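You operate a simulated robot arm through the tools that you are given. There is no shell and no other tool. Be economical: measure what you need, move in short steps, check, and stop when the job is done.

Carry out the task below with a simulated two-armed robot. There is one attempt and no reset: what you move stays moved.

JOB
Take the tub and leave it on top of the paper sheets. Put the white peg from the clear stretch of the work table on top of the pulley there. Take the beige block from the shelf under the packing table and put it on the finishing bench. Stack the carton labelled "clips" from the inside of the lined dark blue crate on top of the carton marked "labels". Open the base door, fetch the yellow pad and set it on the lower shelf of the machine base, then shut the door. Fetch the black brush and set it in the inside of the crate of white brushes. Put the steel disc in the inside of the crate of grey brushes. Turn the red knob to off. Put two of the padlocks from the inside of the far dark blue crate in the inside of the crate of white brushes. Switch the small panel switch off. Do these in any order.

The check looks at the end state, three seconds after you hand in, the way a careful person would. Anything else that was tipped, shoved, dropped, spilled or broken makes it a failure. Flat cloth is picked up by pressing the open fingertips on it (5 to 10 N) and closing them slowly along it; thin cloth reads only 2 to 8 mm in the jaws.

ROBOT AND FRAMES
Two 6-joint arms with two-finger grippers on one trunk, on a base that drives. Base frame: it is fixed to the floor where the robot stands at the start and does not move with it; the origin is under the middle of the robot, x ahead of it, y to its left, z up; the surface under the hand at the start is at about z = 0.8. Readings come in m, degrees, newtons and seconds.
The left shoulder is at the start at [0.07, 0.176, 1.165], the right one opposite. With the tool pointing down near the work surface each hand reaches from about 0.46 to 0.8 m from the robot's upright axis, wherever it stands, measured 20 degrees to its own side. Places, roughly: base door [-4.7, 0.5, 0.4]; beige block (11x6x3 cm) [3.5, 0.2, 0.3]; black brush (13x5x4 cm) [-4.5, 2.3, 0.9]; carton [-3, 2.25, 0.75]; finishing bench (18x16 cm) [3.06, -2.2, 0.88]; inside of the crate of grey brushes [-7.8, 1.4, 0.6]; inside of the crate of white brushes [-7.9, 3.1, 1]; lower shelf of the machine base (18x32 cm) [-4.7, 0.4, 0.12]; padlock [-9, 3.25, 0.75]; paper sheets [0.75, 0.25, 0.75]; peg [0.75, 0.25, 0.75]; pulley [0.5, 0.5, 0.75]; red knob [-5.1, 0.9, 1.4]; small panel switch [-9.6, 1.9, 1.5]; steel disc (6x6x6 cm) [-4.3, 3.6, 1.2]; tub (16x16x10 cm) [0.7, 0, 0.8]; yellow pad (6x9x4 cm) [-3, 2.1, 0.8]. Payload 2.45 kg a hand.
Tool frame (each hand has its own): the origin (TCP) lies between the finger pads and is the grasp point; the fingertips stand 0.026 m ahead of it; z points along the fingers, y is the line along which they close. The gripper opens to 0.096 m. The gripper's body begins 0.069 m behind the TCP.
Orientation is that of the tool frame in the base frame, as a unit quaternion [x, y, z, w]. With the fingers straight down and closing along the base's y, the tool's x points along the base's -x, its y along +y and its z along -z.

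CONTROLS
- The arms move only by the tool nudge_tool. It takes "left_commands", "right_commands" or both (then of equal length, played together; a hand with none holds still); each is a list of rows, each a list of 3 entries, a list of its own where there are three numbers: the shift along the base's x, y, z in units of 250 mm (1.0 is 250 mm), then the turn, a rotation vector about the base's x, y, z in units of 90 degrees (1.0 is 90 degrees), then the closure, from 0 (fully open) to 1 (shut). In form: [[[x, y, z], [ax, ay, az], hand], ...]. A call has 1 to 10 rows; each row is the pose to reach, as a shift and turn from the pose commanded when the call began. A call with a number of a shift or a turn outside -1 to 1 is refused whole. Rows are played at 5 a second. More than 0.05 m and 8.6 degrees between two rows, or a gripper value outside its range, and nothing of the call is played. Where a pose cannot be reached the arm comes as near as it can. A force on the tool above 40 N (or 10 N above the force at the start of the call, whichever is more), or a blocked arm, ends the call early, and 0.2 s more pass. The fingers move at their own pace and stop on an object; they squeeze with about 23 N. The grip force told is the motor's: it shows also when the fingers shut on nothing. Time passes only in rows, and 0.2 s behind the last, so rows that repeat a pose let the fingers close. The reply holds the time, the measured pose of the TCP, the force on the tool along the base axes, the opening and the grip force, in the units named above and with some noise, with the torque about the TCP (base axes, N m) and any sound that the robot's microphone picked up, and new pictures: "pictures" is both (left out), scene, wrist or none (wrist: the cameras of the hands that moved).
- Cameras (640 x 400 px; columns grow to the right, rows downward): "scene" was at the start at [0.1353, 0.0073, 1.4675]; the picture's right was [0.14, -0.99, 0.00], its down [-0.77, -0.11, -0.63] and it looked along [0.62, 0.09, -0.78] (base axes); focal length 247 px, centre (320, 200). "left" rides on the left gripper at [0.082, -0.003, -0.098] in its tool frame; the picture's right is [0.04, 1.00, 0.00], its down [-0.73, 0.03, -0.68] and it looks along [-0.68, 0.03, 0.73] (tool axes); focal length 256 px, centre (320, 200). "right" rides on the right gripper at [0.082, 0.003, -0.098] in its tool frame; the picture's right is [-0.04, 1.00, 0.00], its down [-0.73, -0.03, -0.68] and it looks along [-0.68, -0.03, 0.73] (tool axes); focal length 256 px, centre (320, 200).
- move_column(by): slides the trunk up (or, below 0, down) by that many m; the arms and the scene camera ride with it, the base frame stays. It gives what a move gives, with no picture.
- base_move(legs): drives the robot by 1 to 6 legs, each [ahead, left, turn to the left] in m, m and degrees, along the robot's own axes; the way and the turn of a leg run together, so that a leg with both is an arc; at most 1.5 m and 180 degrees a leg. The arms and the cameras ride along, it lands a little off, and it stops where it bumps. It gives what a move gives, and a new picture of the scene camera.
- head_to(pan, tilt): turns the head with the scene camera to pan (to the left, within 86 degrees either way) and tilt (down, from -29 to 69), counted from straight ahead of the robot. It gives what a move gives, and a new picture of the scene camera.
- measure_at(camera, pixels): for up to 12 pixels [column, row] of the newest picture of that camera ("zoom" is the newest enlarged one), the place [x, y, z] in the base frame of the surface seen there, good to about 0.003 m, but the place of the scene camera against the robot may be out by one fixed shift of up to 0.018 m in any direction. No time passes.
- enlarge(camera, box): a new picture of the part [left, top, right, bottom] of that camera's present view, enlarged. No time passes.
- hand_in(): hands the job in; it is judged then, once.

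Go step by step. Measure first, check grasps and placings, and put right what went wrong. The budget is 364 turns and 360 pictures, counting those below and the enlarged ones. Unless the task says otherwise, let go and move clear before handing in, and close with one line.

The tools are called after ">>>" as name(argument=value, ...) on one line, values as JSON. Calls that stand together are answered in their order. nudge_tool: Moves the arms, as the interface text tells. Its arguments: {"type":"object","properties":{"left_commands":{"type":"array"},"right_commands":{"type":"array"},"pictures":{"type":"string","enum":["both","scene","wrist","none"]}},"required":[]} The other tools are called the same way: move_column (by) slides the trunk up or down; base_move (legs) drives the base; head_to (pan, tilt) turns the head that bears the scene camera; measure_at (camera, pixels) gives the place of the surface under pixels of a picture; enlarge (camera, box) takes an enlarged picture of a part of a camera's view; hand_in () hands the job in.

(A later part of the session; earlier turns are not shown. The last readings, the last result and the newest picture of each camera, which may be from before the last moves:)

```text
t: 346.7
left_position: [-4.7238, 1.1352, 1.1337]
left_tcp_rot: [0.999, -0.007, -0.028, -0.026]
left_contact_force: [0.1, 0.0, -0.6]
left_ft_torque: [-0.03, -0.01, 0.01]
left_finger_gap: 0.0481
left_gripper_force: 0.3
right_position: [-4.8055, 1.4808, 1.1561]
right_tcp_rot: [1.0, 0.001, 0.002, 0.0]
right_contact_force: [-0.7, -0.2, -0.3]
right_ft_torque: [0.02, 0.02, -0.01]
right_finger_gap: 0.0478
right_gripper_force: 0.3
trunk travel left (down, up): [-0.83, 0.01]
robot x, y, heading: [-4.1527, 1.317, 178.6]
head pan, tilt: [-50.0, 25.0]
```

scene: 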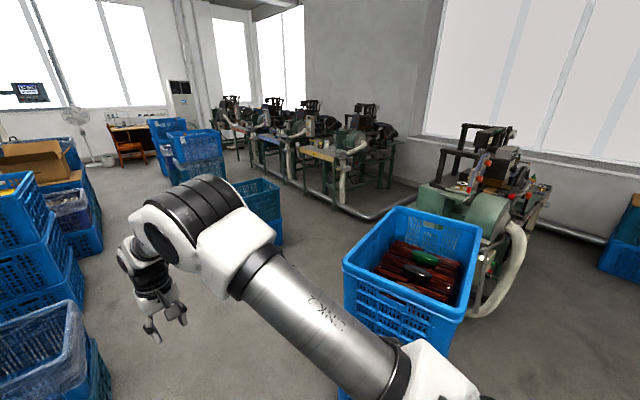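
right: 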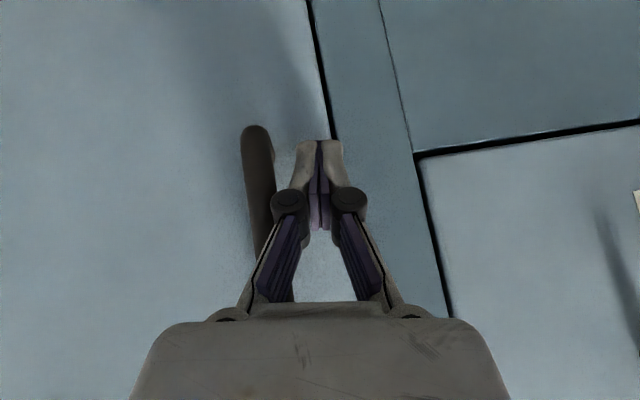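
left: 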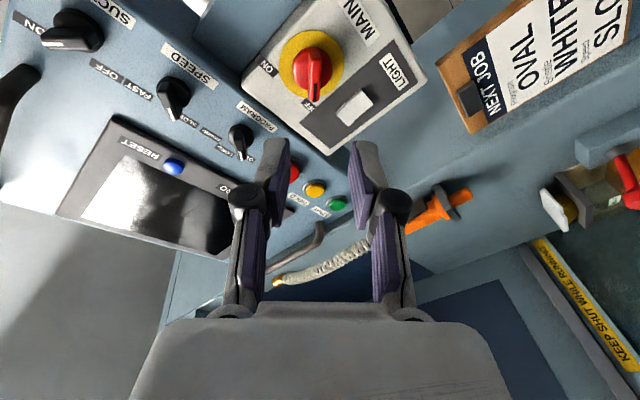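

>>> enlarge(camera="scene", box=[340, 180, 560, 340])

>>> measure_at(camera="scene", pixels=[[430, 260], [415, 275], [400, 250], [345, 268], [455, 320], [480, 230], [410, 210], [430, 285], [450, 265], [490, 260]])

```text
2.50 times, centred on (450, 260) of scene
```

zoom: 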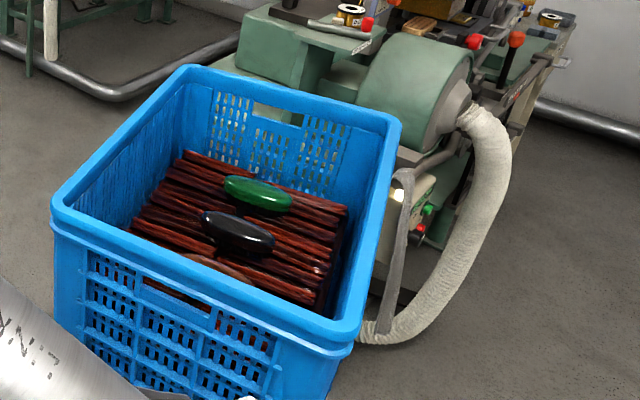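

```text
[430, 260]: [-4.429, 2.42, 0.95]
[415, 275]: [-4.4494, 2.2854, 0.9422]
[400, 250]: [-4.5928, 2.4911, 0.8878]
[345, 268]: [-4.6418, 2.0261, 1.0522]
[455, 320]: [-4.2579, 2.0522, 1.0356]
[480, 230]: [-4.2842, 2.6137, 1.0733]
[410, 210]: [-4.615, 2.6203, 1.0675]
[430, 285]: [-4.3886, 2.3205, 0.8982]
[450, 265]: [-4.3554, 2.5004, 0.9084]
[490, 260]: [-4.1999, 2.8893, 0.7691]
```

The black brush lies at (417,272) near (-4.45, 2.29, 0.94) in a blue crate (x -4.64..-4.27, y 2.03..2.62, rim 1.06). I'll turn to face north and line up my right hand with it.

>>> base_move(legs=[[0, 0, -88.6], [0, 0.45, 0], [0.25, 0, 0]])

>>> head_to(pan=-12, tilt=42)

```text
t: 354.6
left_position: [-4.7743, 2.1341, 1.1328]
left_tcp_rot: [-0.705, 0.708, 0.002, 0.038]
left_contact_force: [-0.6, -0.4, 0.0]
left_ft_torque: [0.04, 0.0, -0.01]
left_finger_gap: 0.048
left_gripper_force: 0.0
right_position: [-4.4303, 2.2199, 1.1582]
right_tcp_rot: [0.711, -0.704, 0.0, 0.0]
right_contact_force: [-0.2, 0.3, -0.1]
right_ft_torque: [-0.01, 0.01, -0.01]
right_finger_gap: 0.0479
right_gripper_force: 0.1
trunk travel left (down, up): [-0.83, 0.01]
robot x, y, heading: [-4.5905, 1.567, 89.0]
head pan, tilt: [-50.0, 25.0]
```

scene: 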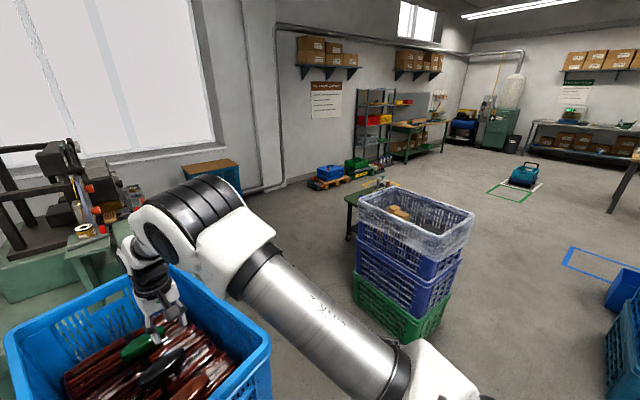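

```text
t: 355.6
left_position: [-4.774, 2.1355, 1.1325]
left_tcp_rot: [-0.705, 0.708, 0.001, 0.038]
left_contact_force: [-1.0, 0.2, 0.7]
left_ft_torque: [0.03, 0.02, -0.03]
left_finger_gap: 0.0479
left_gripper_force: 0.1
right_position: [-4.4298, 2.2204, 1.1575]
right_tcp_rot: [0.71, -0.704, 0.001, 0.001]
right_contact_force: [0.1, 0.3, 0.4]
right_ft_torque: [0.04, -0.01, 0.03]
right_finger_gap: 0.0479
right_gripper_force: 0.1
trunk travel left (down, up): [-0.83, 0.01]
robot x, y, heading: [-4.5875, 1.5695, 89.2]
head pan, tilt: [-12.0, 42.0]
```

scene: 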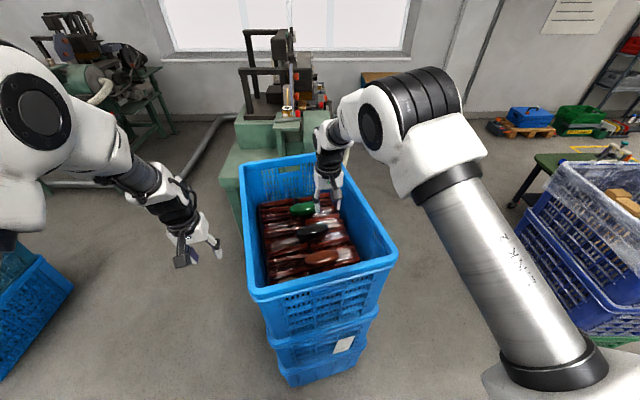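

>>> nudge_tool(right_commands=[[[0, 0, 0], [0, 0, 0], 0.2]], pictures="wrist")

>>> enlarge(camera="right", box=[220, 0, 460, 200])

```text
t: 356.1
left_position: [-4.7734, 2.1359, 1.133]
left_tcp_rot: [-0.705, 0.708, 0.001, 0.037]
left_contact_force: [0.5, 0.4, -0.8]
left_ft_torque: [0.0, 0.03, -0.03]
left_finger_gap: 0.048
left_gripper_force: 0.1
right_position: [-4.4291, 2.2208, 1.1578]
right_tcp_rot: [0.71, -0.704, 0.0, 0.001]
right_contact_force: [0.6, 0.2, 0.6]
right_ft_torque: [0.0, 0.03, 0.04]
right_finger_gap: 0.0767
right_gripper_force: 0.0
trunk travel left (down, up): [-0.83, 0.01]
robot x, y, heading: [-4.5945, 1.5666, 89.2]
head pan, tilt: [-12.0, 42.0]
```

right: 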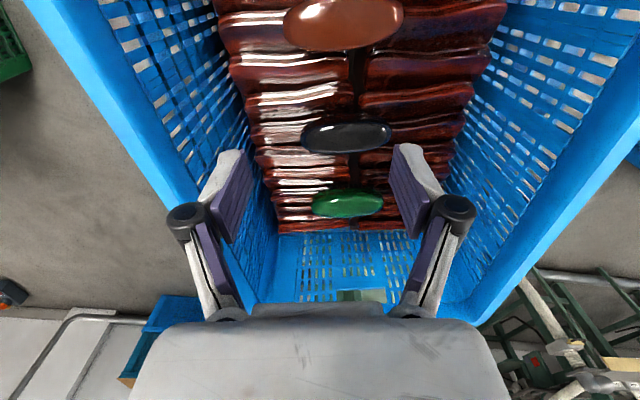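

```text
2.00 times, centred on (340, 100) of right
```

zoom: 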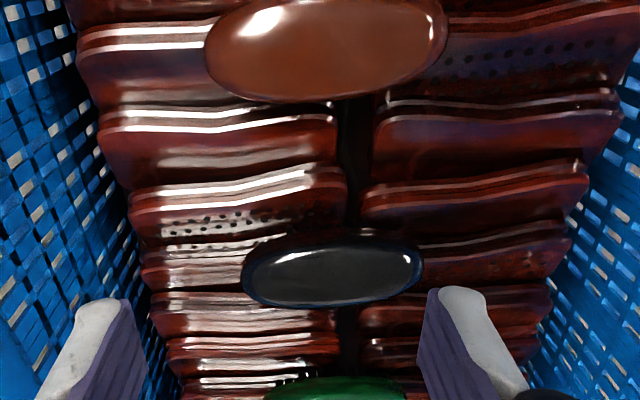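

The black oval brush is at (347,135), its long axis left-right, so the jaws must close fore-aft. I'll measure its ends.

>>> measure_at(camera="right", pixels=[[347, 135], [308, 138], [386, 132], [347, 124], [347, 147], [330, 135], [365, 135], [347, 205], [345, 25], [347, 165], [300, 165], [400, 120]])

```text
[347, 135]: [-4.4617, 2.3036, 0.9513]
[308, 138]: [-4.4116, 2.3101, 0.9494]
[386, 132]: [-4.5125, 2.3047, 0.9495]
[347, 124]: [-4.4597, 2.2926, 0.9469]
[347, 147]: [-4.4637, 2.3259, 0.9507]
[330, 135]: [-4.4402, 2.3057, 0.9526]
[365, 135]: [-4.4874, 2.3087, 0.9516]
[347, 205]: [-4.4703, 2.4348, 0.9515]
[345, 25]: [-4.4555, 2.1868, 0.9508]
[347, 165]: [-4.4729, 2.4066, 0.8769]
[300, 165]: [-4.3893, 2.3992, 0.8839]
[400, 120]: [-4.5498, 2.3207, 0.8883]
```

The brush centre is (-4.462, 2.308), top 0.952. I'll yaw -86° while moving above it.

>>> nudge_tool(right_commands=[[[-0.013, 0.035, 0], [0, 0, -0.09], 0.2], [[-0.026, 0.07, 0], [0, 0, -0.18], 0.2], [[-0.04, 0.1, 0], [0, 0, -0.27], 0.2], [[-0.053, 0.14, 0], [0, 0, -0.36], 0.2], [[-0.066, 0.17, 0], [0, 0, -0.45], 0.2], [[-0.08, 0.21, 0], [0, 0, -0.54], 0.2], [[-0.092, 0.24, 0], [0, 0, -0.63], 0.2], [[-0.105, 0.28, 0], [0, 0, -0.72], 0.2], [[-0.12, 0.31, 0], [0, 0, -0.81], 0.2], [[-0.132, 0.348, 0], [0, 0, -0.9], 0.2]], pictures="none")

>>> nudge_tool(right_commands=[[[0, 0, 0], [0, 0, -0.056], 0.2], [[0, 0, -0.15], [0, 0, -0.056], 0.2], [[0, 0, -0.3], [0, 0, -0.056], 0.2], [[0, 0, -0.45], [0, 0, -0.056], 0.2], [[0, 0, -0.6], [0, 0, -0.056], 0.2], [[0, 0, -0.6], [0, 0, -0.056], 0.2]], pictures="wrist")

```text
t: 358.2
left_position: [-4.7738, 2.1363, 1.1326]
left_tcp_rot: [-0.705, 0.708, 0.002, 0.037]
left_contact_force: [-0.7, 0.0, -0.2]
left_ft_torque: [-0.02, 0.04, 0.03]
left_finger_gap: 0.0479
left_gripper_force: 0.1
right_position: [-4.4613, 2.3094, 1.1572]
right_tcp_rot: [-0.082, 0.997, -0.001, -0.001]
right_contact_force: [1.1, 0.0, 1.0]
right_ft_torque: [0.01, 0.02, -0.02]
right_finger_gap: 0.0767
right_gripper_force: 0.1
trunk travel left (down, up): [-0.83, 0.01]
robot x, y, heading: [-4.591, 1.5718, 89.0]
head pan, tilt: [-12.0, 42.0]
```

```text
t: 359.6
left_position: [-4.775, 2.1354, 1.1331]
left_tcp_rot: [-0.705, 0.709, 0.002, 0.038]
left_contact_force: [-0.4, 0.2, 0.0]
left_ft_torque: [-0.02, 0.03, -0.01]
left_finger_gap: 0.048
left_gripper_force: 0.0
right_position: [-4.4597, 2.3008, 1.0095]
right_tcp_rot: [-0.039, 0.999, -0.001, -0.001]
right_contact_force: [-0.6, -0.1, 0.4]
right_ft_torque: [0.03, -0.01, -0.01]
right_finger_gap: 0.0768
right_gripper_force: 0.0
right hand out of reach, approached as far as the arm can: row 5, 6
trunk travel left (down, up): [-0.83, 0.01]
robot x, y, heading: [-4.5922, 1.5698, 89.5]
head pan, tilt: [-12.0, 42.0]
```

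right: 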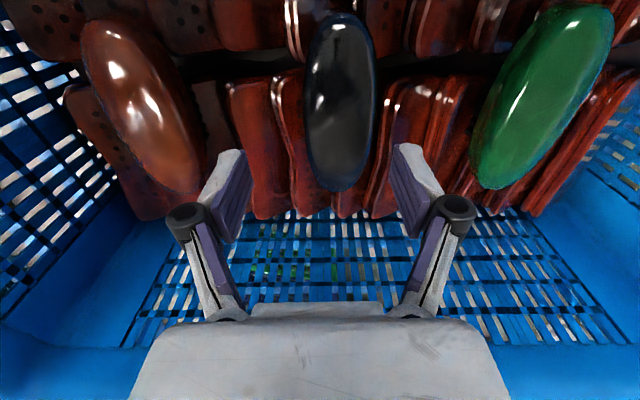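

The arm is at reach, so I'll lower with the trunk instead, then correct 8 mm in y.

>>> move_column(by=-0.05)

>>> nudge_tool(right_commands=[[[0, 0.02, 0.04], [0, 0, 0], 0.2], [[0, 0.035, 0.04], [0, 0, 0], 0.2], [[0, 0.035, 0.04], [0, 0, 0], 0.2]], pictures="wrist")

>>> measure_at(camera="right", pixels=[[340, 100], [310, 110], [370, 110], [340, 30], [340, 180]])

```text
t: 360.6
left_position: [-4.775, 2.1356, 1.0834]
left_tcp_rot: [-0.706, 0.708, 0.002, 0.038]
left_contact_force: [-0.1, -1.3, 0.4]
left_ft_torque: [0.05, 0.03, 0.0]
left_finger_gap: 0.048
left_gripper_force: 0.0
right_position: [-4.4589, 2.3015, 0.9599]
right_tcp_rot: [-0.039, 0.999, -0.001, -0.002]
right_contact_force: [-0.1, 0.5, 0.3]
right_ft_torque: [-0.03, 0.0, 0.0]
right_finger_gap: 0.0768
right_gripper_force: 0.1
trunk travel left (down, up): [-0.78, 0.06]
robot x, y, heading: [-4.5928, 1.5717, 89.5]
head pan, tilt: [-12.0, 42.0]
```

```text
t: 361.4
left_position: [-4.7743, 2.1366, 1.0826]
left_tcp_rot: [-0.705, 0.708, 0.002, 0.038]
left_contact_force: [-0.4, -0.5, -0.5]
left_ft_torque: [-0.02, 0.01, 0.02]
left_finger_gap: 0.048
left_gripper_force: 0.1
right_position: [-4.4568, 2.3044, 0.9722]
right_tcp_rot: [-0.039, 0.999, 0.0, 0.0]
right_contact_force: [-0.1, -0.2, 0.8]
right_ft_torque: [-0.03, -0.01, 0.01]
right_finger_gap: 0.077
right_gripper_force: 0.0
right hand out of reach, approached as far as the arm can: row 1, 2, 3
trunk travel left (down, up): [-0.78, 0.06]
robot x, y, heading: [-4.5857, 1.5702, 89.5]
head pan, tilt: [-12.0, 42.0]
```

right: 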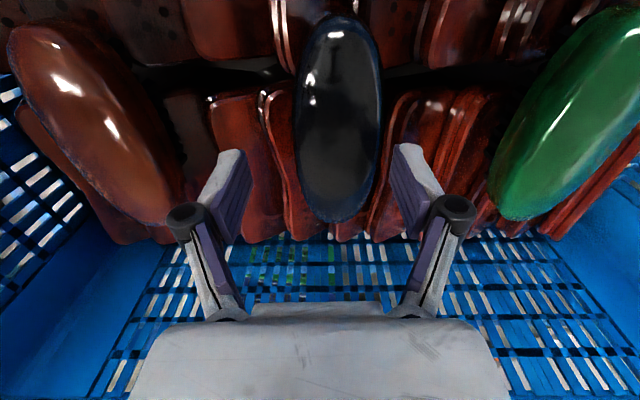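

```text
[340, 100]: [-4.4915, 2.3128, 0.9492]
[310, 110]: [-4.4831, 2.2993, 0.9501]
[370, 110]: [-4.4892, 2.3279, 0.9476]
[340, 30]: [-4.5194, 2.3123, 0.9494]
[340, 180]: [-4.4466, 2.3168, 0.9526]
```

The brush centre is (-4.463, 2.313). I'll nudge the base forward 1 cm and lower the trunk 3.5 cm.

>>> base_move(legs=[[0.012, 0.006, 0]])

>>> move_column(by=-0.036)

>>> nudge_tool(right_commands=[[[0, 0, 0], [0, 0, 0], 0.5], [[0, 0, 0], [0, 0, 0], 0.8], [[0, 0, 0], [0, 0, 0], 1], [[0, 0, 0], [0, 0, 0], 1]], pictures="wrist")

```text
t: 362.1
left_position: [-4.7778, 2.1451, 1.0845]
left_tcp_rot: [-0.705, 0.708, 0.004, 0.039]
left_contact_force: [-1.1, 0.2, 0.1]
left_ft_torque: [0.04, 0.0, 0.01]
left_finger_gap: 0.0478
left_gripper_force: 0.1
right_position: [-4.4613, 2.3146, 0.9741]
right_tcp_rot: [-0.039, 0.999, 0.0, -0.002]
right_contact_force: [0.5, 0.3, 0.3]
right_ft_torque: [0.02, 0.04, 0.03]
right_finger_gap: 0.0769
right_gripper_force: 0.0
trunk travel left (down, up): [-0.78, 0.06]
robot x, y, heading: [-4.5931, 1.5775, 89.3]
head pan, tilt: [-12.0, 42.0]
```

scene: 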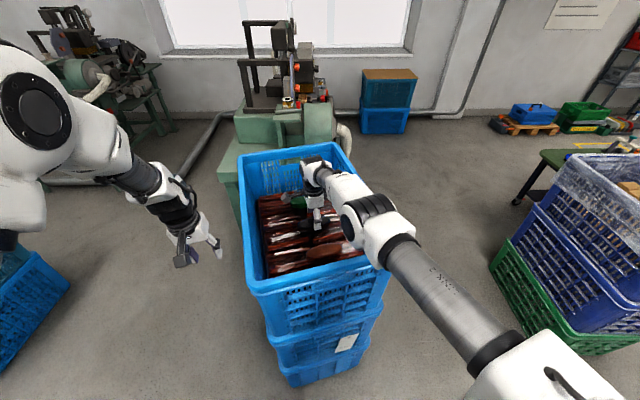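

```text
t: 362.9
left_position: [-4.7795, 2.1481, 1.0472]
left_tcp_rot: [-0.705, 0.709, 0.001, 0.037]
left_contact_force: [0.6, -1.2, -0.4]
left_ft_torque: [-0.01, -0.01, 0.03]
left_finger_gap: 0.048
left_gripper_force: 0.1
right_position: [-4.4628, 2.316, 0.937]
right_tcp_rot: [-0.039, 0.999, -0.001, -0.001]
right_contact_force: [0.4, 0.8, -0.2]
right_ft_torque: [-0.01, -0.03, -0.01]
right_finger_gap: 0.0768
right_gripper_force: 0.1
trunk travel left (down, up): [-0.744, 0.096]
robot x, y, heading: [-4.5937, 1.5784, 89.2]
head pan, tilt: [-12.0, 42.0]
```

```text
t: 363.9
left_position: [-4.78, 2.1469, 1.0475]
left_tcp_rot: [-0.705, 0.708, 0.002, 0.037]
left_contact_force: [0.2, -1.0, 0.3]
left_ft_torque: [-0.02, 0.0, -0.01]
left_finger_gap: 0.0481
left_gripper_force: 0.0
right_position: [-4.4627, 2.3165, 0.9363]
right_tcp_rot: [-0.039, 0.999, 0.0, 0.0]
right_contact_force: [0.9, -0.8, 2.1]
right_ft_torque: [-0.01, 0.02, -0.01]
right_finger_gap: 0.0473
right_gripper_force: 23.2
trunk travel left (down, up): [-0.744, 0.096]
robot x, y, heading: [-4.5945, 1.5844, 89.1]
head pan, tilt: [-12.0, 42.0]
```

right: 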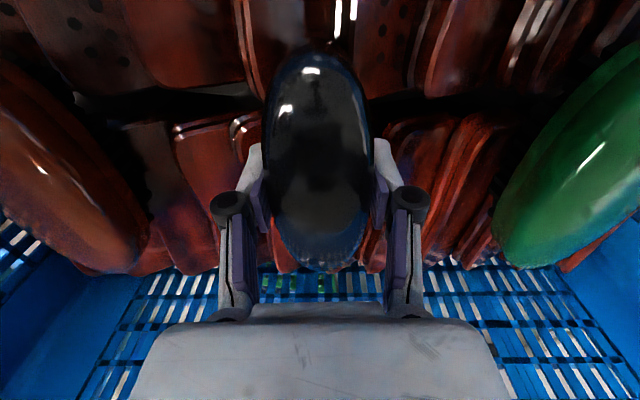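

The brush is gripped. I'll lift it out.

>>> nudge_tool(right_commands=[[[0, 0, 0.1], [0, 0, 0], 1], [[0, 0, 0.25], [0, 0, 0], 1], [[0, 0, 0.42], [0, 0, 0], 1], [[0, 0, 0.6], [0, 0, 0], 1], [[0, 0, 0.78], [0, 0, 0], 1], [[0, 0, 0.9], [0, 0, 0], 1], [[0, 0, 0.9], [0, 0, 0], 1]], pictures="wrist")

>>> base_move(legs=[[-0.25, 0, 0]])

>>> head_to(pan=-5, tilt=20)

```text
t: 365.5
left_position: [-4.7805, 2.1484, 1.0459]
left_tcp_rot: [-0.704, 0.709, 0.002, 0.037]
left_contact_force: [0.2, 0.6, 0.8]
left_ft_torque: [-0.02, 0.02, 0.01]
left_finger_gap: 0.0479
left_gripper_force: 0.1
right_position: [-4.4614, 2.3152, 1.1612]
right_tcp_rot: [-0.04, 0.999, -0.002, 0.0]
right_contact_force: [0.3, -0.3, -0.8]
right_ft_torque: [-0.03, -0.01, 0.0]
right_finger_gap: 0.047
right_gripper_force: 23.3
trunk travel left (down, up): [-0.744, 0.096]
robot x, y, heading: [-4.5931, 1.5776, 89.1]
head pan, tilt: [-12.0, 42.0]
```

right: 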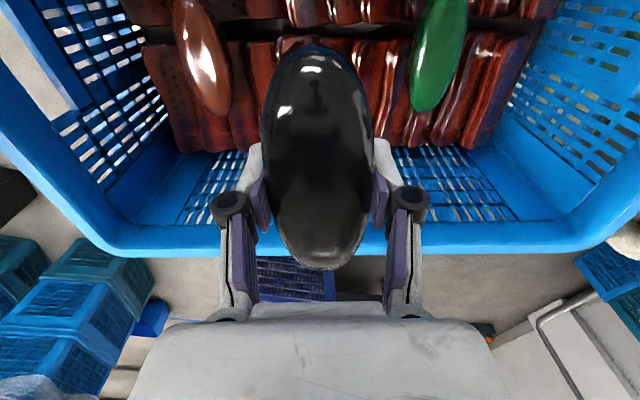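

```text
t: 367.3
left_position: [-4.7857, 1.9022, 1.0461]
left_tcp_rot: [0.707, -0.706, -0.001, -0.037]
left_contact_force: [-0.8, -0.2, 0.6]
left_ft_torque: [0.0, 0.01, -0.03]
left_finger_gap: 0.048
left_gripper_force: 0.1
right_position: [-4.4665, 2.0705, 1.16]
right_tcp_rot: [-0.042, 0.999, -0.001, -0.001]
right_contact_force: [0.4, -0.6, -1.8]
right_ft_torque: [-0.04, -0.02, -0.04]
right_finger_gap: 0.0469
right_gripper_force: 22.8
trunk travel left (down, up): [-0.744, 0.096]
robot x, y, heading: [-4.5985, 1.3311, 89.6]
head pan, tilt: [-12.0, 42.0]
```

scene: 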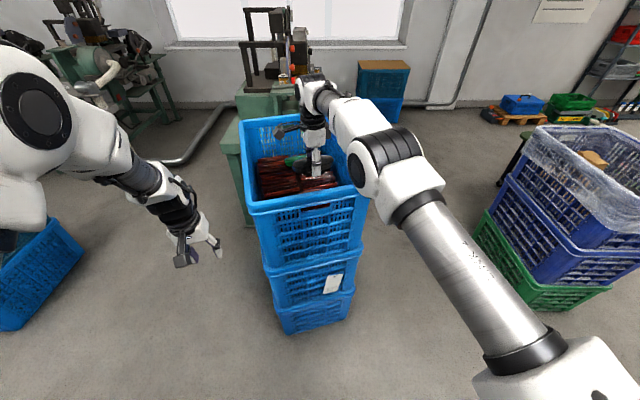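

```text
t: 368.2
left_position: [-4.7843, 1.9014, 1.0459]
left_tcp_rot: [-0.706, 0.707, 0.002, 0.038]
left_contact_force: [0.8, -0.2, -0.5]
left_ft_torque: [0.0, -0.02, 0.01]
left_finger_gap: 0.0479
left_gripper_force: 0.0
right_position: [-4.4664, 2.0696, 1.1608]
right_tcp_rot: [-0.041, 0.999, 0.0, -0.001]
right_contact_force: [0.1, 0.1, -0.5]
right_ft_torque: [0.0, -0.03, 0.02]
right_finger_gap: 0.0472
right_gripper_force: 22.7
trunk travel left (down, up): [-0.744, 0.096]
robot x, y, heading: [-4.5982, 1.3329, 89.7]
head pan, tilt: [-5.0, 20.0]
```

scene: 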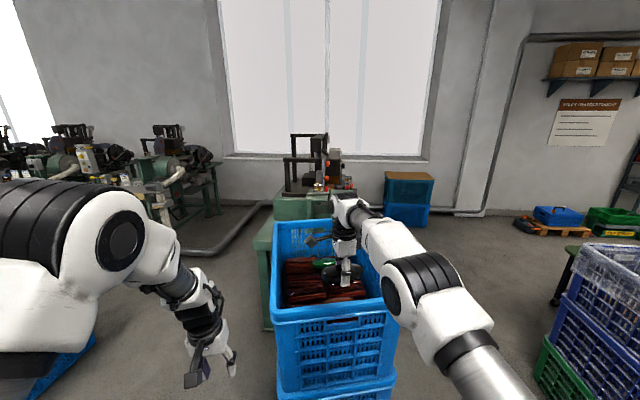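

I'll zoom on the green machine behind for the steel disc.

>>> enlarge(camera="scene", box=[250, 120, 390, 240])

>>> measure_at(camera="scene", pixels=[[316, 188], [305, 195], [340, 195], [285, 205], [270, 235], [300, 205], [325, 160], [350, 185], [265, 300], [200, 252]])

```text
3.33 times, centred on (320, 180) of scene
```

zoom: 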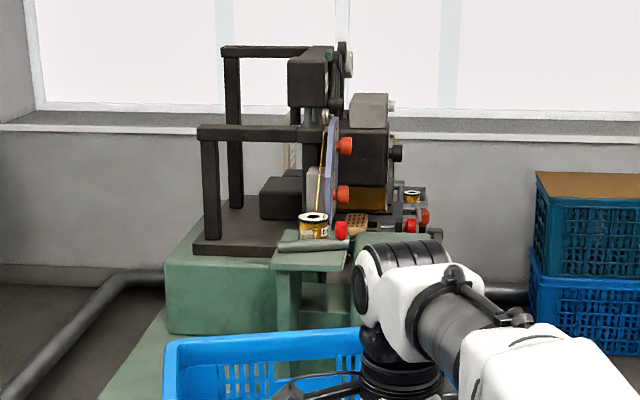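

```text
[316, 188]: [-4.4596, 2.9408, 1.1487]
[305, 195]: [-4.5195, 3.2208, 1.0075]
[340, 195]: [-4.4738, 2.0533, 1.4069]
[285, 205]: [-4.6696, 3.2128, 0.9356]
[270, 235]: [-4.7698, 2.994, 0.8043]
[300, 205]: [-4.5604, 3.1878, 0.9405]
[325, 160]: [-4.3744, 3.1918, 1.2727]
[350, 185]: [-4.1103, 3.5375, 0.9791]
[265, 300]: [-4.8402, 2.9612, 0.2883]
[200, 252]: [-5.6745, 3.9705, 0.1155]
```

Only wire spools are visible from here. I'll go up the aisle on the machine's east side for a view of the disc.

>>> base_move(legs=[[0, -0.85, 0], [0.9, 0, 0]])

>>> head_to(pan=30, tilt=18)

```text
t: 377.0
left_position: [-3.9366, 2.7755, 1.0471]
left_tcp_rot: [0.714, -0.7, -0.002, -0.038]
left_contact_force: [0.2, 0.4, 0.2]
left_ft_torque: [0.03, 0.0, -0.02]
left_finger_gap: 0.0479
left_gripper_force: 0.0
right_position: [-3.6202, 2.9511, 1.161]
right_tcp_rot: [-0.05, 0.999, -0.001, -0.001]
right_contact_force: [-0.1, -0.1, -0.4]
right_ft_torque: [-0.01, 0.01, 0.02]
right_finger_gap: 0.0471
right_gripper_force: 23.1
trunk travel left (down, up): [-0.744, 0.096]
robot x, y, heading: [-3.7407, 2.2155, 90.8]
head pan, tilt: [-5.0, 20.0]
```

scene: 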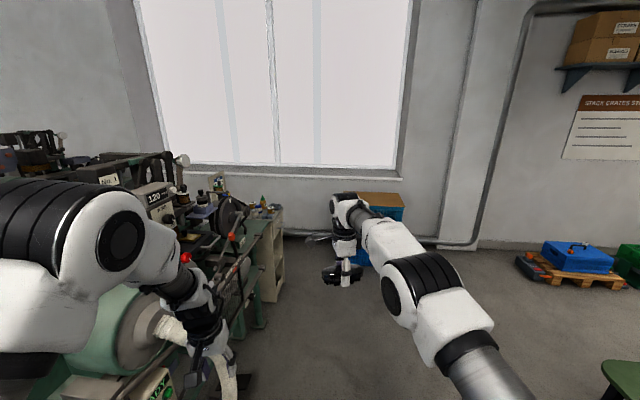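

```text
t: 378.0
left_position: [-3.9363, 2.7762, 1.0463]
left_tcp_rot: [0.713, -0.7, -0.002, -0.038]
left_contact_force: [-0.6, 0.2, -0.6]
left_ft_torque: [0.03, -0.02, -0.03]
left_finger_gap: 0.048
left_gripper_force: 0.0
right_position: [-3.6205, 2.9512, 1.1612]
right_tcp_rot: [-0.051, 0.999, -0.001, -0.001]
right_contact_force: [-0.7, -0.2, -1.1]
right_ft_torque: [-0.01, -0.01, -0.02]
right_finger_gap: 0.0472
right_gripper_force: 22.7
trunk travel left (down, up): [-0.744, 0.096]
robot x, y, heading: [-3.737, 2.2118, 90.6]
head pan, tilt: [30.0, 18.0]
```

scene: 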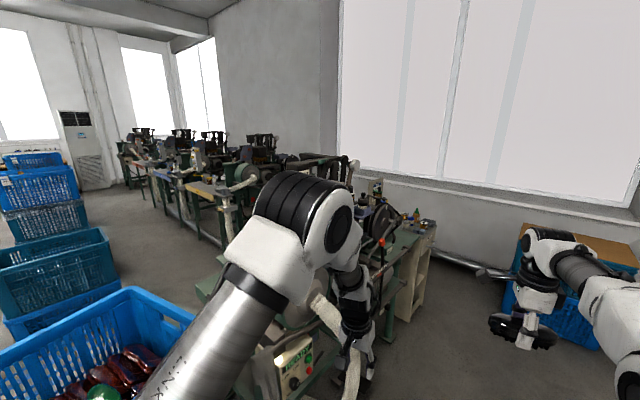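

>>> enlarge(camera="scene", box=[290, 140, 450, 260])

>>> measure_at(camera="scene", pixels=[[380, 215], [392, 222], [375, 205], [415, 215], [430, 225], [390, 250], [360, 175], [425, 240]])

```text
3.33 times, centred on (370, 200) of scene
```

zoom: 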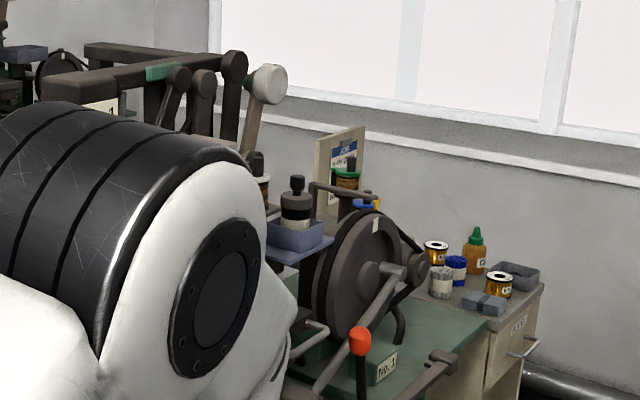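

```text
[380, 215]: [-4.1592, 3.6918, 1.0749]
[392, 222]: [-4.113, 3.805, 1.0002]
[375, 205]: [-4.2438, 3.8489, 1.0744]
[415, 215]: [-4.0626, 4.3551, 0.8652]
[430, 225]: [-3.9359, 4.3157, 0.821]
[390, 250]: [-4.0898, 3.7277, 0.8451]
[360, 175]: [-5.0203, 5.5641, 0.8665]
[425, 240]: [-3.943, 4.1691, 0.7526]
```

>>> measure_at(camera="scene", pixels=[[363, 203], [363, 206], [362, 196], [366, 212], [355, 215], [370, 208], [356, 195], [377, 190]])

>>> enlarge(camera="scene", box=[340, 175, 400, 225])

```text
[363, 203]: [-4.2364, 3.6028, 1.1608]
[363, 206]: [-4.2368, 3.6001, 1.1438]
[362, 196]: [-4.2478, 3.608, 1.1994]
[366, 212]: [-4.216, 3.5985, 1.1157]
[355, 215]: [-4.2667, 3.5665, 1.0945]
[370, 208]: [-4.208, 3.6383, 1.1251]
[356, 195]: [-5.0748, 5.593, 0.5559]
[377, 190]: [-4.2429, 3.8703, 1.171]
```

```text
8.00 times, centred on (370, 200) of scene
```

zoom: 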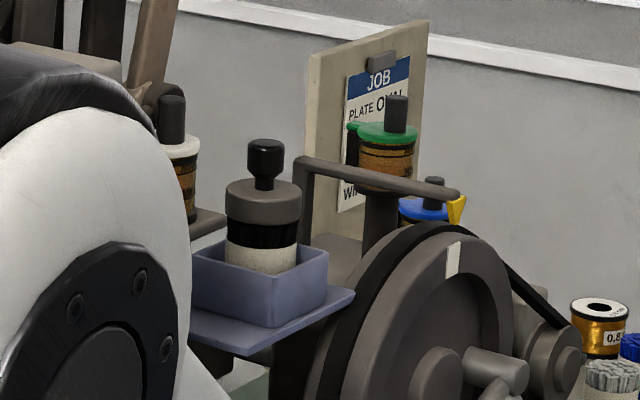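

The steel disc (dark knob on top) sits in a blue tray at about (-4.24, 3.60), knob top z≈1.2. I'll check the floor space east of it.

>>> head_to(pan=-5, tilt=32)

>>> measure_at(camera="scene", pixels=[[380, 180], [360, 230], [400, 220], [300, 260], [270, 290], [290, 190], [260, 220], [400, 175], [310, 215]])

```text
t: 379.0
left_position: [-3.9354, 2.7764, 1.0472]
left_tcp_rot: [0.714, -0.699, -0.002, -0.038]
left_contact_force: [0.0, -0.1, 0.2]
left_ft_torque: [0.01, -0.02, 0.0]
left_finger_gap: 0.0482
left_gripper_force: 0.1
right_position: [-3.6211, 2.9513, 1.1603]
right_tcp_rot: [-0.051, 0.999, -0.001, 0.0]
right_contact_force: [0.0, 0.4, -0.7]
right_ft_torque: [0.0, 0.02, 0.02]
right_finger_gap: 0.047
right_gripper_force: 22.8
trunk travel left (down, up): [-0.744, 0.096]
robot x, y, heading: [-3.7377, 2.2108, 90.4]
head pan, tilt: [-5.0, 32.0]
```

scene: 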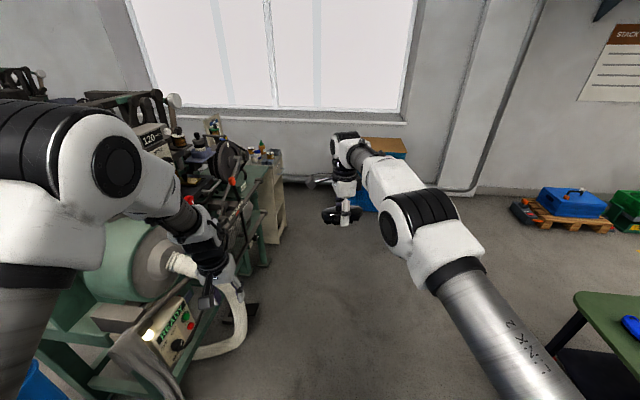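

```text
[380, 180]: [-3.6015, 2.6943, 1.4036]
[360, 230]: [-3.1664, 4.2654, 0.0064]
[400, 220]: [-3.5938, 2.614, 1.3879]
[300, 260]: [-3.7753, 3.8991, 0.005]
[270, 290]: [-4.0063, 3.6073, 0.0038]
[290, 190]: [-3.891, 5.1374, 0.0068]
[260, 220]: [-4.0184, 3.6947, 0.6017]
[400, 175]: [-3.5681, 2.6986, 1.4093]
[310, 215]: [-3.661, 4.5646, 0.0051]
```

The floor there is open. I'll go up diagonally, turn to face west, then look.

>>> base_move(legs=[[0.2, -0.1, 0], [0.4, -0.1, 0], [0.95, -0.25, 0], [0, 0, 89.5]])

>>> move_column(by=0.09)

>>> head_to(pan=8, tilt=20)

```text
t: 391.3
left_position: [-3.8782, 3.5904, 1.046]
left_tcp_rot: [0.999, -0.018, -0.028, -0.026]
left_contact_force: [-0.7, 0.5, 0.3]
left_ft_torque: [0.03, 0.0, -0.01]
left_finger_gap: 0.0479
left_gripper_force: 0.1
right_position: [-4.0339, 3.9137, 1.1606]
right_tcp_rot: [0.724, -0.69, 0.001, 0.0]
right_contact_force: [0.1, 0.4, -1.4]
right_ft_torque: [0.02, 0.0, 0.0]
right_finger_gap: 0.0469
right_gripper_force: 23.0
trunk travel left (down, up): [-0.744, 0.096]
robot x, y, heading: [-3.3093, 3.7569, 177.4]
head pan, tilt: [-5.0, 32.0]
```

scene: 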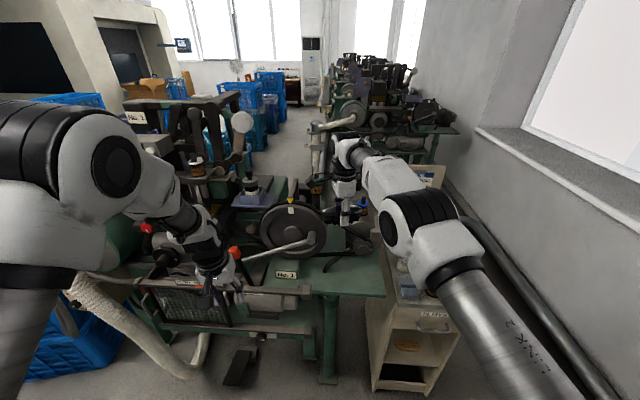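

```text
t: 392.5
left_position: [-3.8776, 3.5882, 1.137]
left_tcp_rot: [0.999, -0.017, -0.028, -0.026]
left_contact_force: [0.2, 0.5, -0.2]
left_ft_torque: [-0.02, 0.02, -0.02]
left_finger_gap: 0.0479
left_gripper_force: 0.0
right_position: [-4.0361, 3.913, 1.251]
right_tcp_rot: [0.724, -0.69, 0.001, 0.0]
right_contact_force: [1.7, 0.4, -0.7]
right_ft_torque: [0.01, 0.02, -0.02]
right_finger_gap: 0.0472
right_gripper_force: 22.8
trunk travel left (down, up): [-0.834, 0.006]
robot x, y, heading: [-3.3056, 3.752, 177.5]
head pan, tilt: [-5.0, 32.0]
```

```text
t: 393.3
left_position: [-3.8778, 3.5883, 1.1363]
left_tcp_rot: [0.999, -0.017, -0.027, -0.025]
left_contact_force: [-0.9, 0.2, -0.4]
left_ft_torque: [0.0, -0.01, 0.03]
left_finger_gap: 0.0479
left_gripper_force: 0.0
right_position: [-4.0368, 3.9136, 1.2508]
right_tcp_rot: [0.724, -0.69, 0.0, 0.0]
right_contact_force: [-0.5, 0.0, -1.7]
right_ft_torque: [-0.02, 0.02, 0.01]
right_finger_gap: 0.0472
right_gripper_force: 23.4
trunk travel left (down, up): [-0.834, 0.006]
robot x, y, heading: [-3.3032, 3.7532, 177.8]
head pan, tilt: [8.0, 20.0]
```

scene: 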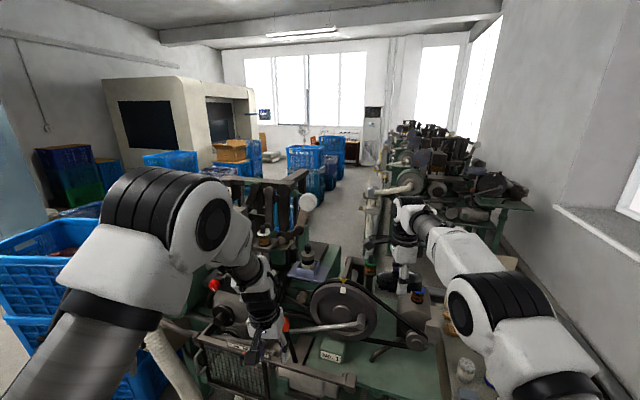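

>>> enlarge(camera="scene", box=[240, 180, 400, 300])

>>> measure_at(camera="scene", pixels=[[307, 247], [307, 254], [300, 262], [315, 262], [307, 268], [308, 202], [285, 215], [343, 288], [330, 300], [290, 272], [323, 250], [265, 240]])

```text
3.33 times, centred on (320, 240) of scene
```

zoom: 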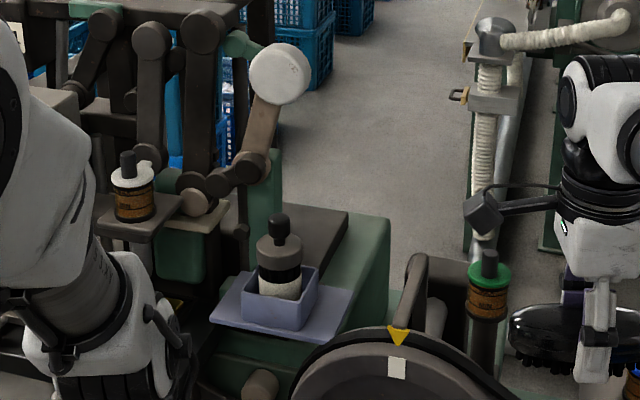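

```text
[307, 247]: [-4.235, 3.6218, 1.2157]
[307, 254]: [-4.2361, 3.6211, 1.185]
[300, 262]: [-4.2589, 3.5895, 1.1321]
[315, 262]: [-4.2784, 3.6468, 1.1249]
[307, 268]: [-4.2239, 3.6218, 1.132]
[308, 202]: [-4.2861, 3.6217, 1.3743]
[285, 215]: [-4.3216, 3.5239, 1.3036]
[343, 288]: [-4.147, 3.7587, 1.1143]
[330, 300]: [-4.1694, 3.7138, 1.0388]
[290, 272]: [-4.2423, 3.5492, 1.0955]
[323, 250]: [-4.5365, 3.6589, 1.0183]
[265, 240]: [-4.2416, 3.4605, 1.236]
```

The disc (knob at about (-4.22, 3.615), z 1.18-1.21) has a white lever ball right above it at (-4.27, 3.615, 1.37). So I'll reach in with the left tool pitched 45°. First I'll retract the right hand and pitch the left.

>>> nudge_tool(left_commands=[[[0, 0, 0.08], [0.003, 0.08, 0], 0.4], [[0, 0, 0.16], [0.006, 0.16, 0], 0.4], [[0, 0, 0.24], [0.009, 0.24, 0], 0.4], [[0, 0, 0.32], [0.012, 0.32, 0], 0.4], [[0, 0, 0.4], [0.015, 0.4, 0], 0.4], [[0, 0, 0.48], [0.017, 0.45, 0], 0.4], [[0, 0, 0.52], [0.019, 0.5, 0], 0.4], [[0, 0, 0.52], [0.019, 0.5, 0], 0.4]], right_commands=[[[0.1, 0, 0], [0, 0, 0], 1], [[0.2, 0.02, 0], [0, 0, 0], 1], [[0.3, 0.04, 0], [0, 0, 0], 1], [[0.4, 0.06, 0], [0, 0, 0], 1], [[0.5, 0.08, 0], [0, 0, 0], 1], [[0.6, 0.1, 0], [0, 0, 0], 1], [[0.7, 0.12, 0], [0, 0, 0], 1], [[0.7, 0.12, 0], [0, 0, 0], 1]], pictures="scene")

```text
t: 395.1
left_position: [-3.8778, 3.5882, 1.2665]
left_tcp_rot: [0.912, -0.026, -0.407, -0.032]
left_contact_force: [-0.2, 0.3, 0.7]
left_ft_torque: [0.01, 0.03, -0.01]
left_finger_gap: 0.0576
left_gripper_force: 0.1
left hand out of reach, approached as far as the arm can: row 4, 5
right_position: [-3.8591, 3.9417, 1.2512]
right_tcp_rot: [0.723, -0.69, 0.001, 0.001]
right_contact_force: [0.1, -0.5, -1.2]
right_ft_torque: [0.02, 0.03, 0.0]
right_finger_gap: 0.0469
right_gripper_force: 22.8
trunk travel left (down, up): [-0.834, 0.006]
robot x, y, heading: [-3.3043, 3.7575, 177.3]
head pan, tilt: [8.0, 20.0]
```

scene: 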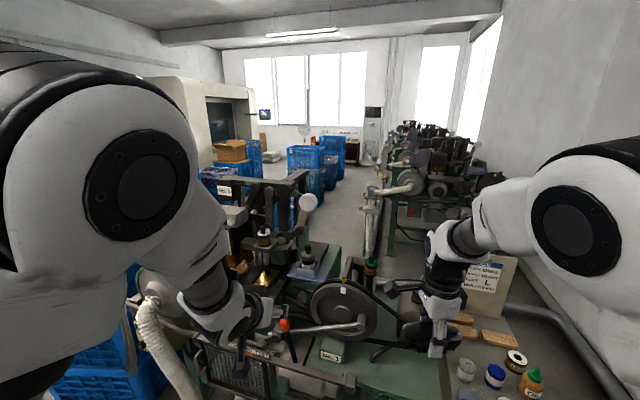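

>>> nudge_tool(left_commands=[[[0, 0, 0], [0, 0, 0], 0.4]], pictures="wrist")

>>> enlarge(camera="left", box=[240, 60, 400, 200])

```text
t: 395.5
left_position: [-3.8765, 3.5894, 1.2674]
left_tcp_rot: [0.912, -0.026, -0.409, -0.032]
left_contact_force: [0.1, 1.1, 0.1]
left_ft_torque: [0.04, 0.0, 0.04]
left_finger_gap: 0.0575
left_gripper_force: 0.0
right_position: [-3.8584, 3.9417, 1.2519]
right_tcp_rot: [0.724, -0.69, 0.001, 0.0]
right_contact_force: [-0.4, -0.2, -1.0]
right_ft_torque: [0.02, -0.03, -0.01]
right_finger_gap: 0.0472
right_gripper_force: 23.2
trunk travel left (down, up): [-0.834, 0.006]
robot x, y, heading: [-3.3031, 3.7521, 177.7]
head pan, tilt: [8.0, 20.0]
```

left: 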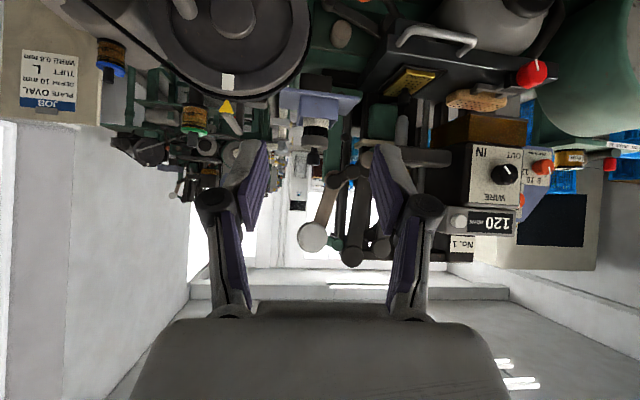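

```text
2.86 times, centred on (320, 130) of left
```

zoom: 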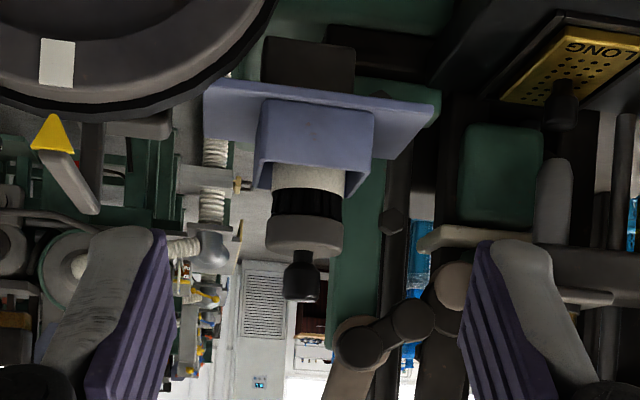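

>>> measure_at(camera="left", pixels=[[313, 155], [313, 161], [313, 150], [315, 141], [304, 140], [326, 140], [315, 113], [312, 237], [350, 185], [300, 110], [335, 112], [355, 250]])

```text
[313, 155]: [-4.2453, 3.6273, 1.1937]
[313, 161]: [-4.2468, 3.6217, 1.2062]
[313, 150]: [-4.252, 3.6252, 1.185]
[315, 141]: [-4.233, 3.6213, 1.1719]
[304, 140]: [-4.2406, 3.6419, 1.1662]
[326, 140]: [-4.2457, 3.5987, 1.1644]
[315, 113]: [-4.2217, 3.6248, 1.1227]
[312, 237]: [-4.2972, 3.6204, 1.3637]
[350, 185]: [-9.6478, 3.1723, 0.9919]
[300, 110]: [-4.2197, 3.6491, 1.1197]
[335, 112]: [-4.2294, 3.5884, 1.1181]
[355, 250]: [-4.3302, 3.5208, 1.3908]
```

The knob is centred at (-4.254, 3.622, 1.197) and the ball is 4 cm further back. I'll drive ahead 0.25 and then align.

>>> base_move(legs=[[0.24, 0, 0]])

>>> nudge_tool(left_commands=[[[0, 0.07, 0], [0, 0, 0], 0.5], [[0, 0.136, 0], [0, 0, 0], 0.5], [[0, 0.136, 0], [0, 0, 0], 0.5]], pictures="wrist")

>>> measure_at(camera="left", pixels=[[320, 130], [320, 140], [320, 120]])

```text
t: 397.3
left_position: [-4.1249, 3.599, 1.2689]
left_tcp_rot: [0.912, -0.024, -0.409, -0.031]
left_contact_force: [-0.2, 0.6, -0.6]
left_ft_torque: [0.01, 0.01, 0.03]
left_finger_gap: 0.0573
left_gripper_force: 0.0
right_position: [-4.1079, 3.9504, 1.2523]
right_tcp_rot: [0.725, -0.689, -0.001, 0.002]
right_contact_force: [0.1, -0.6, -0.9]
right_ft_torque: [-0.02, 0.02, -0.02]
right_finger_gap: 0.0471
right_gripper_force: 23.3
trunk travel left (down, up): [-0.834, 0.006]
robot x, y, heading: [-3.5568, 3.7692, 177.6]
head pan, tilt: [8.0, 20.0]
```

scene: 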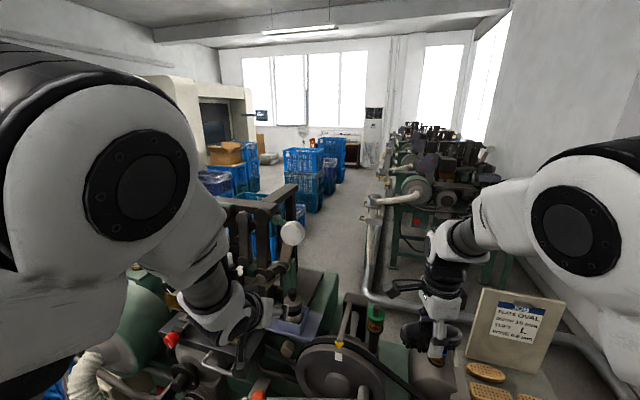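

```text
t: 398.1
left_position: [-4.1318, 3.6223, 1.2694]
left_tcp_rot: [0.912, -0.001, -0.406, -0.055]
left_contact_force: [-0.4, -0.5, 0.0]
left_ft_torque: [-0.02, -0.04, -0.01]
left_finger_gap: 0.048
left_gripper_force: 0.2
right_position: [-4.1107, 3.9501, 1.2506]
right_tcp_rot: [0.725, -0.688, 0.001, 0.0]
right_contact_force: [-0.2, 0.1, -2.0]
right_ft_torque: [0.02, -0.03, 0.02]
right_finger_gap: 0.0471
right_gripper_force: 22.5
trunk travel left (down, up): [-0.834, 0.006]
robot x, y, heading: [-3.558, 3.7662, 177.4]
head pan, tilt: [8.0, 20.0]
```

left: 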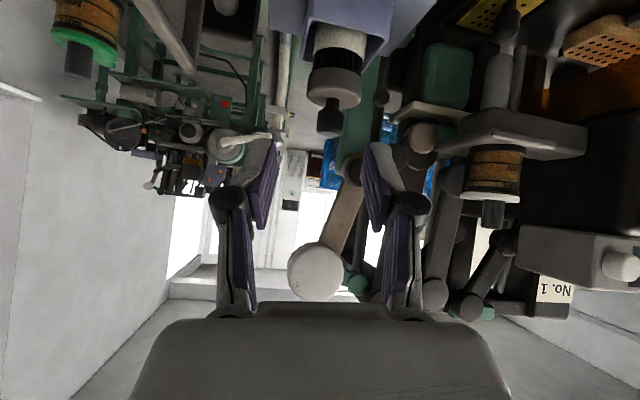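

```text
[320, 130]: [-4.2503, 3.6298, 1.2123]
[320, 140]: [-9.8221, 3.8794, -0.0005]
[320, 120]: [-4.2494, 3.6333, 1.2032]
```

>>> measure_at(camera="left", pixels=[[330, 118], [330, 130], [322, 118], [339, 118], [335, 85], [312, 80], [360, 80], [315, 265]])

```text
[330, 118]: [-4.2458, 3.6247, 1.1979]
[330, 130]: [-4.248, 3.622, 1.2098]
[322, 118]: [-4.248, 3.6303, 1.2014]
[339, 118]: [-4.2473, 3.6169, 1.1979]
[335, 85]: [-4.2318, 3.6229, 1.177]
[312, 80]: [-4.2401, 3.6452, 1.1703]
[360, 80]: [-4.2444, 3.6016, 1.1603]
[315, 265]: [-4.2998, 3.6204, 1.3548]
```

>>> nudge_tool(left_commands=[[[-0.12, 0, -0.04], [0, 0, 0], 0.55], [[-0.24, 0.003, -0.1], [0, 0, 0], 0.55], [[-0.36, 0.005, -0.17], [0, 0, 0], 0.55], [[-0.44, 0.005, -0.23], [0, 0, 0], 0.55], [[-0.475, 0.005, -0.25], [0, 0, 0], 0.55], [[-0.475, 0.005, -0.25], [0, 0, 0], 0.55]], pictures="wrist")

```text
t: 399.5
left_position: [-4.2428, 3.6332, 1.2034]
left_tcp_rot: [0.912, -0.024, -0.408, -0.031]
left_contact_force: [1.8, -0.5, 3.7]
left_ft_torque: [-0.07, 0.01, 0.03]
left_finger_gap: 0.0446
left_gripper_force: 1.1
right_position: [-4.108, 3.9511, 1.2505]
right_tcp_rot: [0.725, -0.689, -0.001, 0.0]
right_contact_force: [-0.1, -0.5, -1.6]
right_ft_torque: [0.02, 0.0, 0.01]
right_finger_gap: 0.0474
right_gripper_force: 23.0
trunk travel left (down, up): [-0.834, 0.006]
robot x, y, heading: [-3.5563, 3.7668, 177.5]
head pan, tilt: [8.0, 20.0]
```

left: 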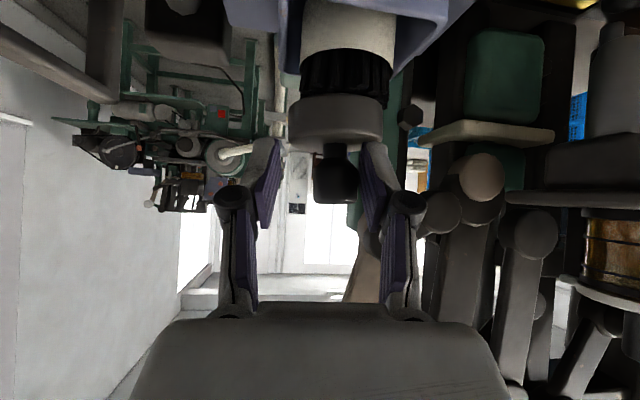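

The tips lightly touch the disc rim and the hand sits 1 cm too far north. I'll raise 7 mm, shift -9 mm in y and close.

>>> nudge_tool(left_commands=[[[0.01, 0, 0.03], [0, 0, 0], 0.55], [[0.0, -0.036, 0.03], [0, 0, 0], 0.55], [[-0.01, -0.036, 0.024], [0, 0, 0], 0.55], [[-0.01, -0.036, 0.024], [0, 0, 0], 0.55]], pictures="wrist")

```text
t: 400.5
left_position: [-4.247, 3.6246, 1.2113]
left_tcp_rot: [0.912, -0.025, -0.408, -0.032]
left_contact_force: [-0.2, 0.0, 0.2]
left_ft_torque: [-0.04, 0.01, 0.01]
left_finger_gap: 0.0432
left_gripper_force: 0.0
right_position: [-4.1093, 3.9521, 1.2516]
right_tcp_rot: [0.725, -0.689, 0.001, 0.0]
right_contact_force: [-1.3, 0.7, -0.8]
right_ft_torque: [0.02, 0.0, -0.01]
right_finger_gap: 0.0471
right_gripper_force: 23.1
trunk travel left (down, up): [-0.834, 0.006]
robot x, y, heading: [-3.5561, 3.7642, 177.6]
head pan, tilt: [8.0, 20.0]
```

left: 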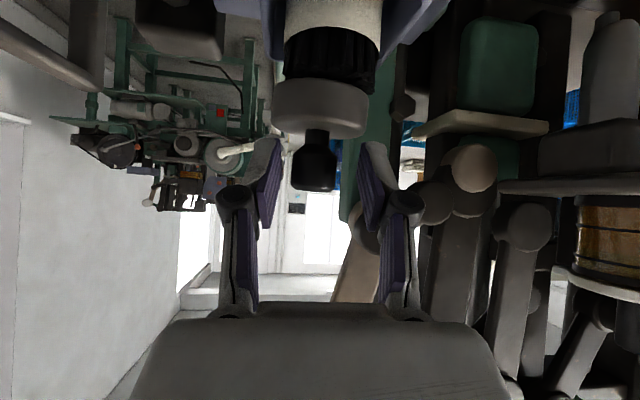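

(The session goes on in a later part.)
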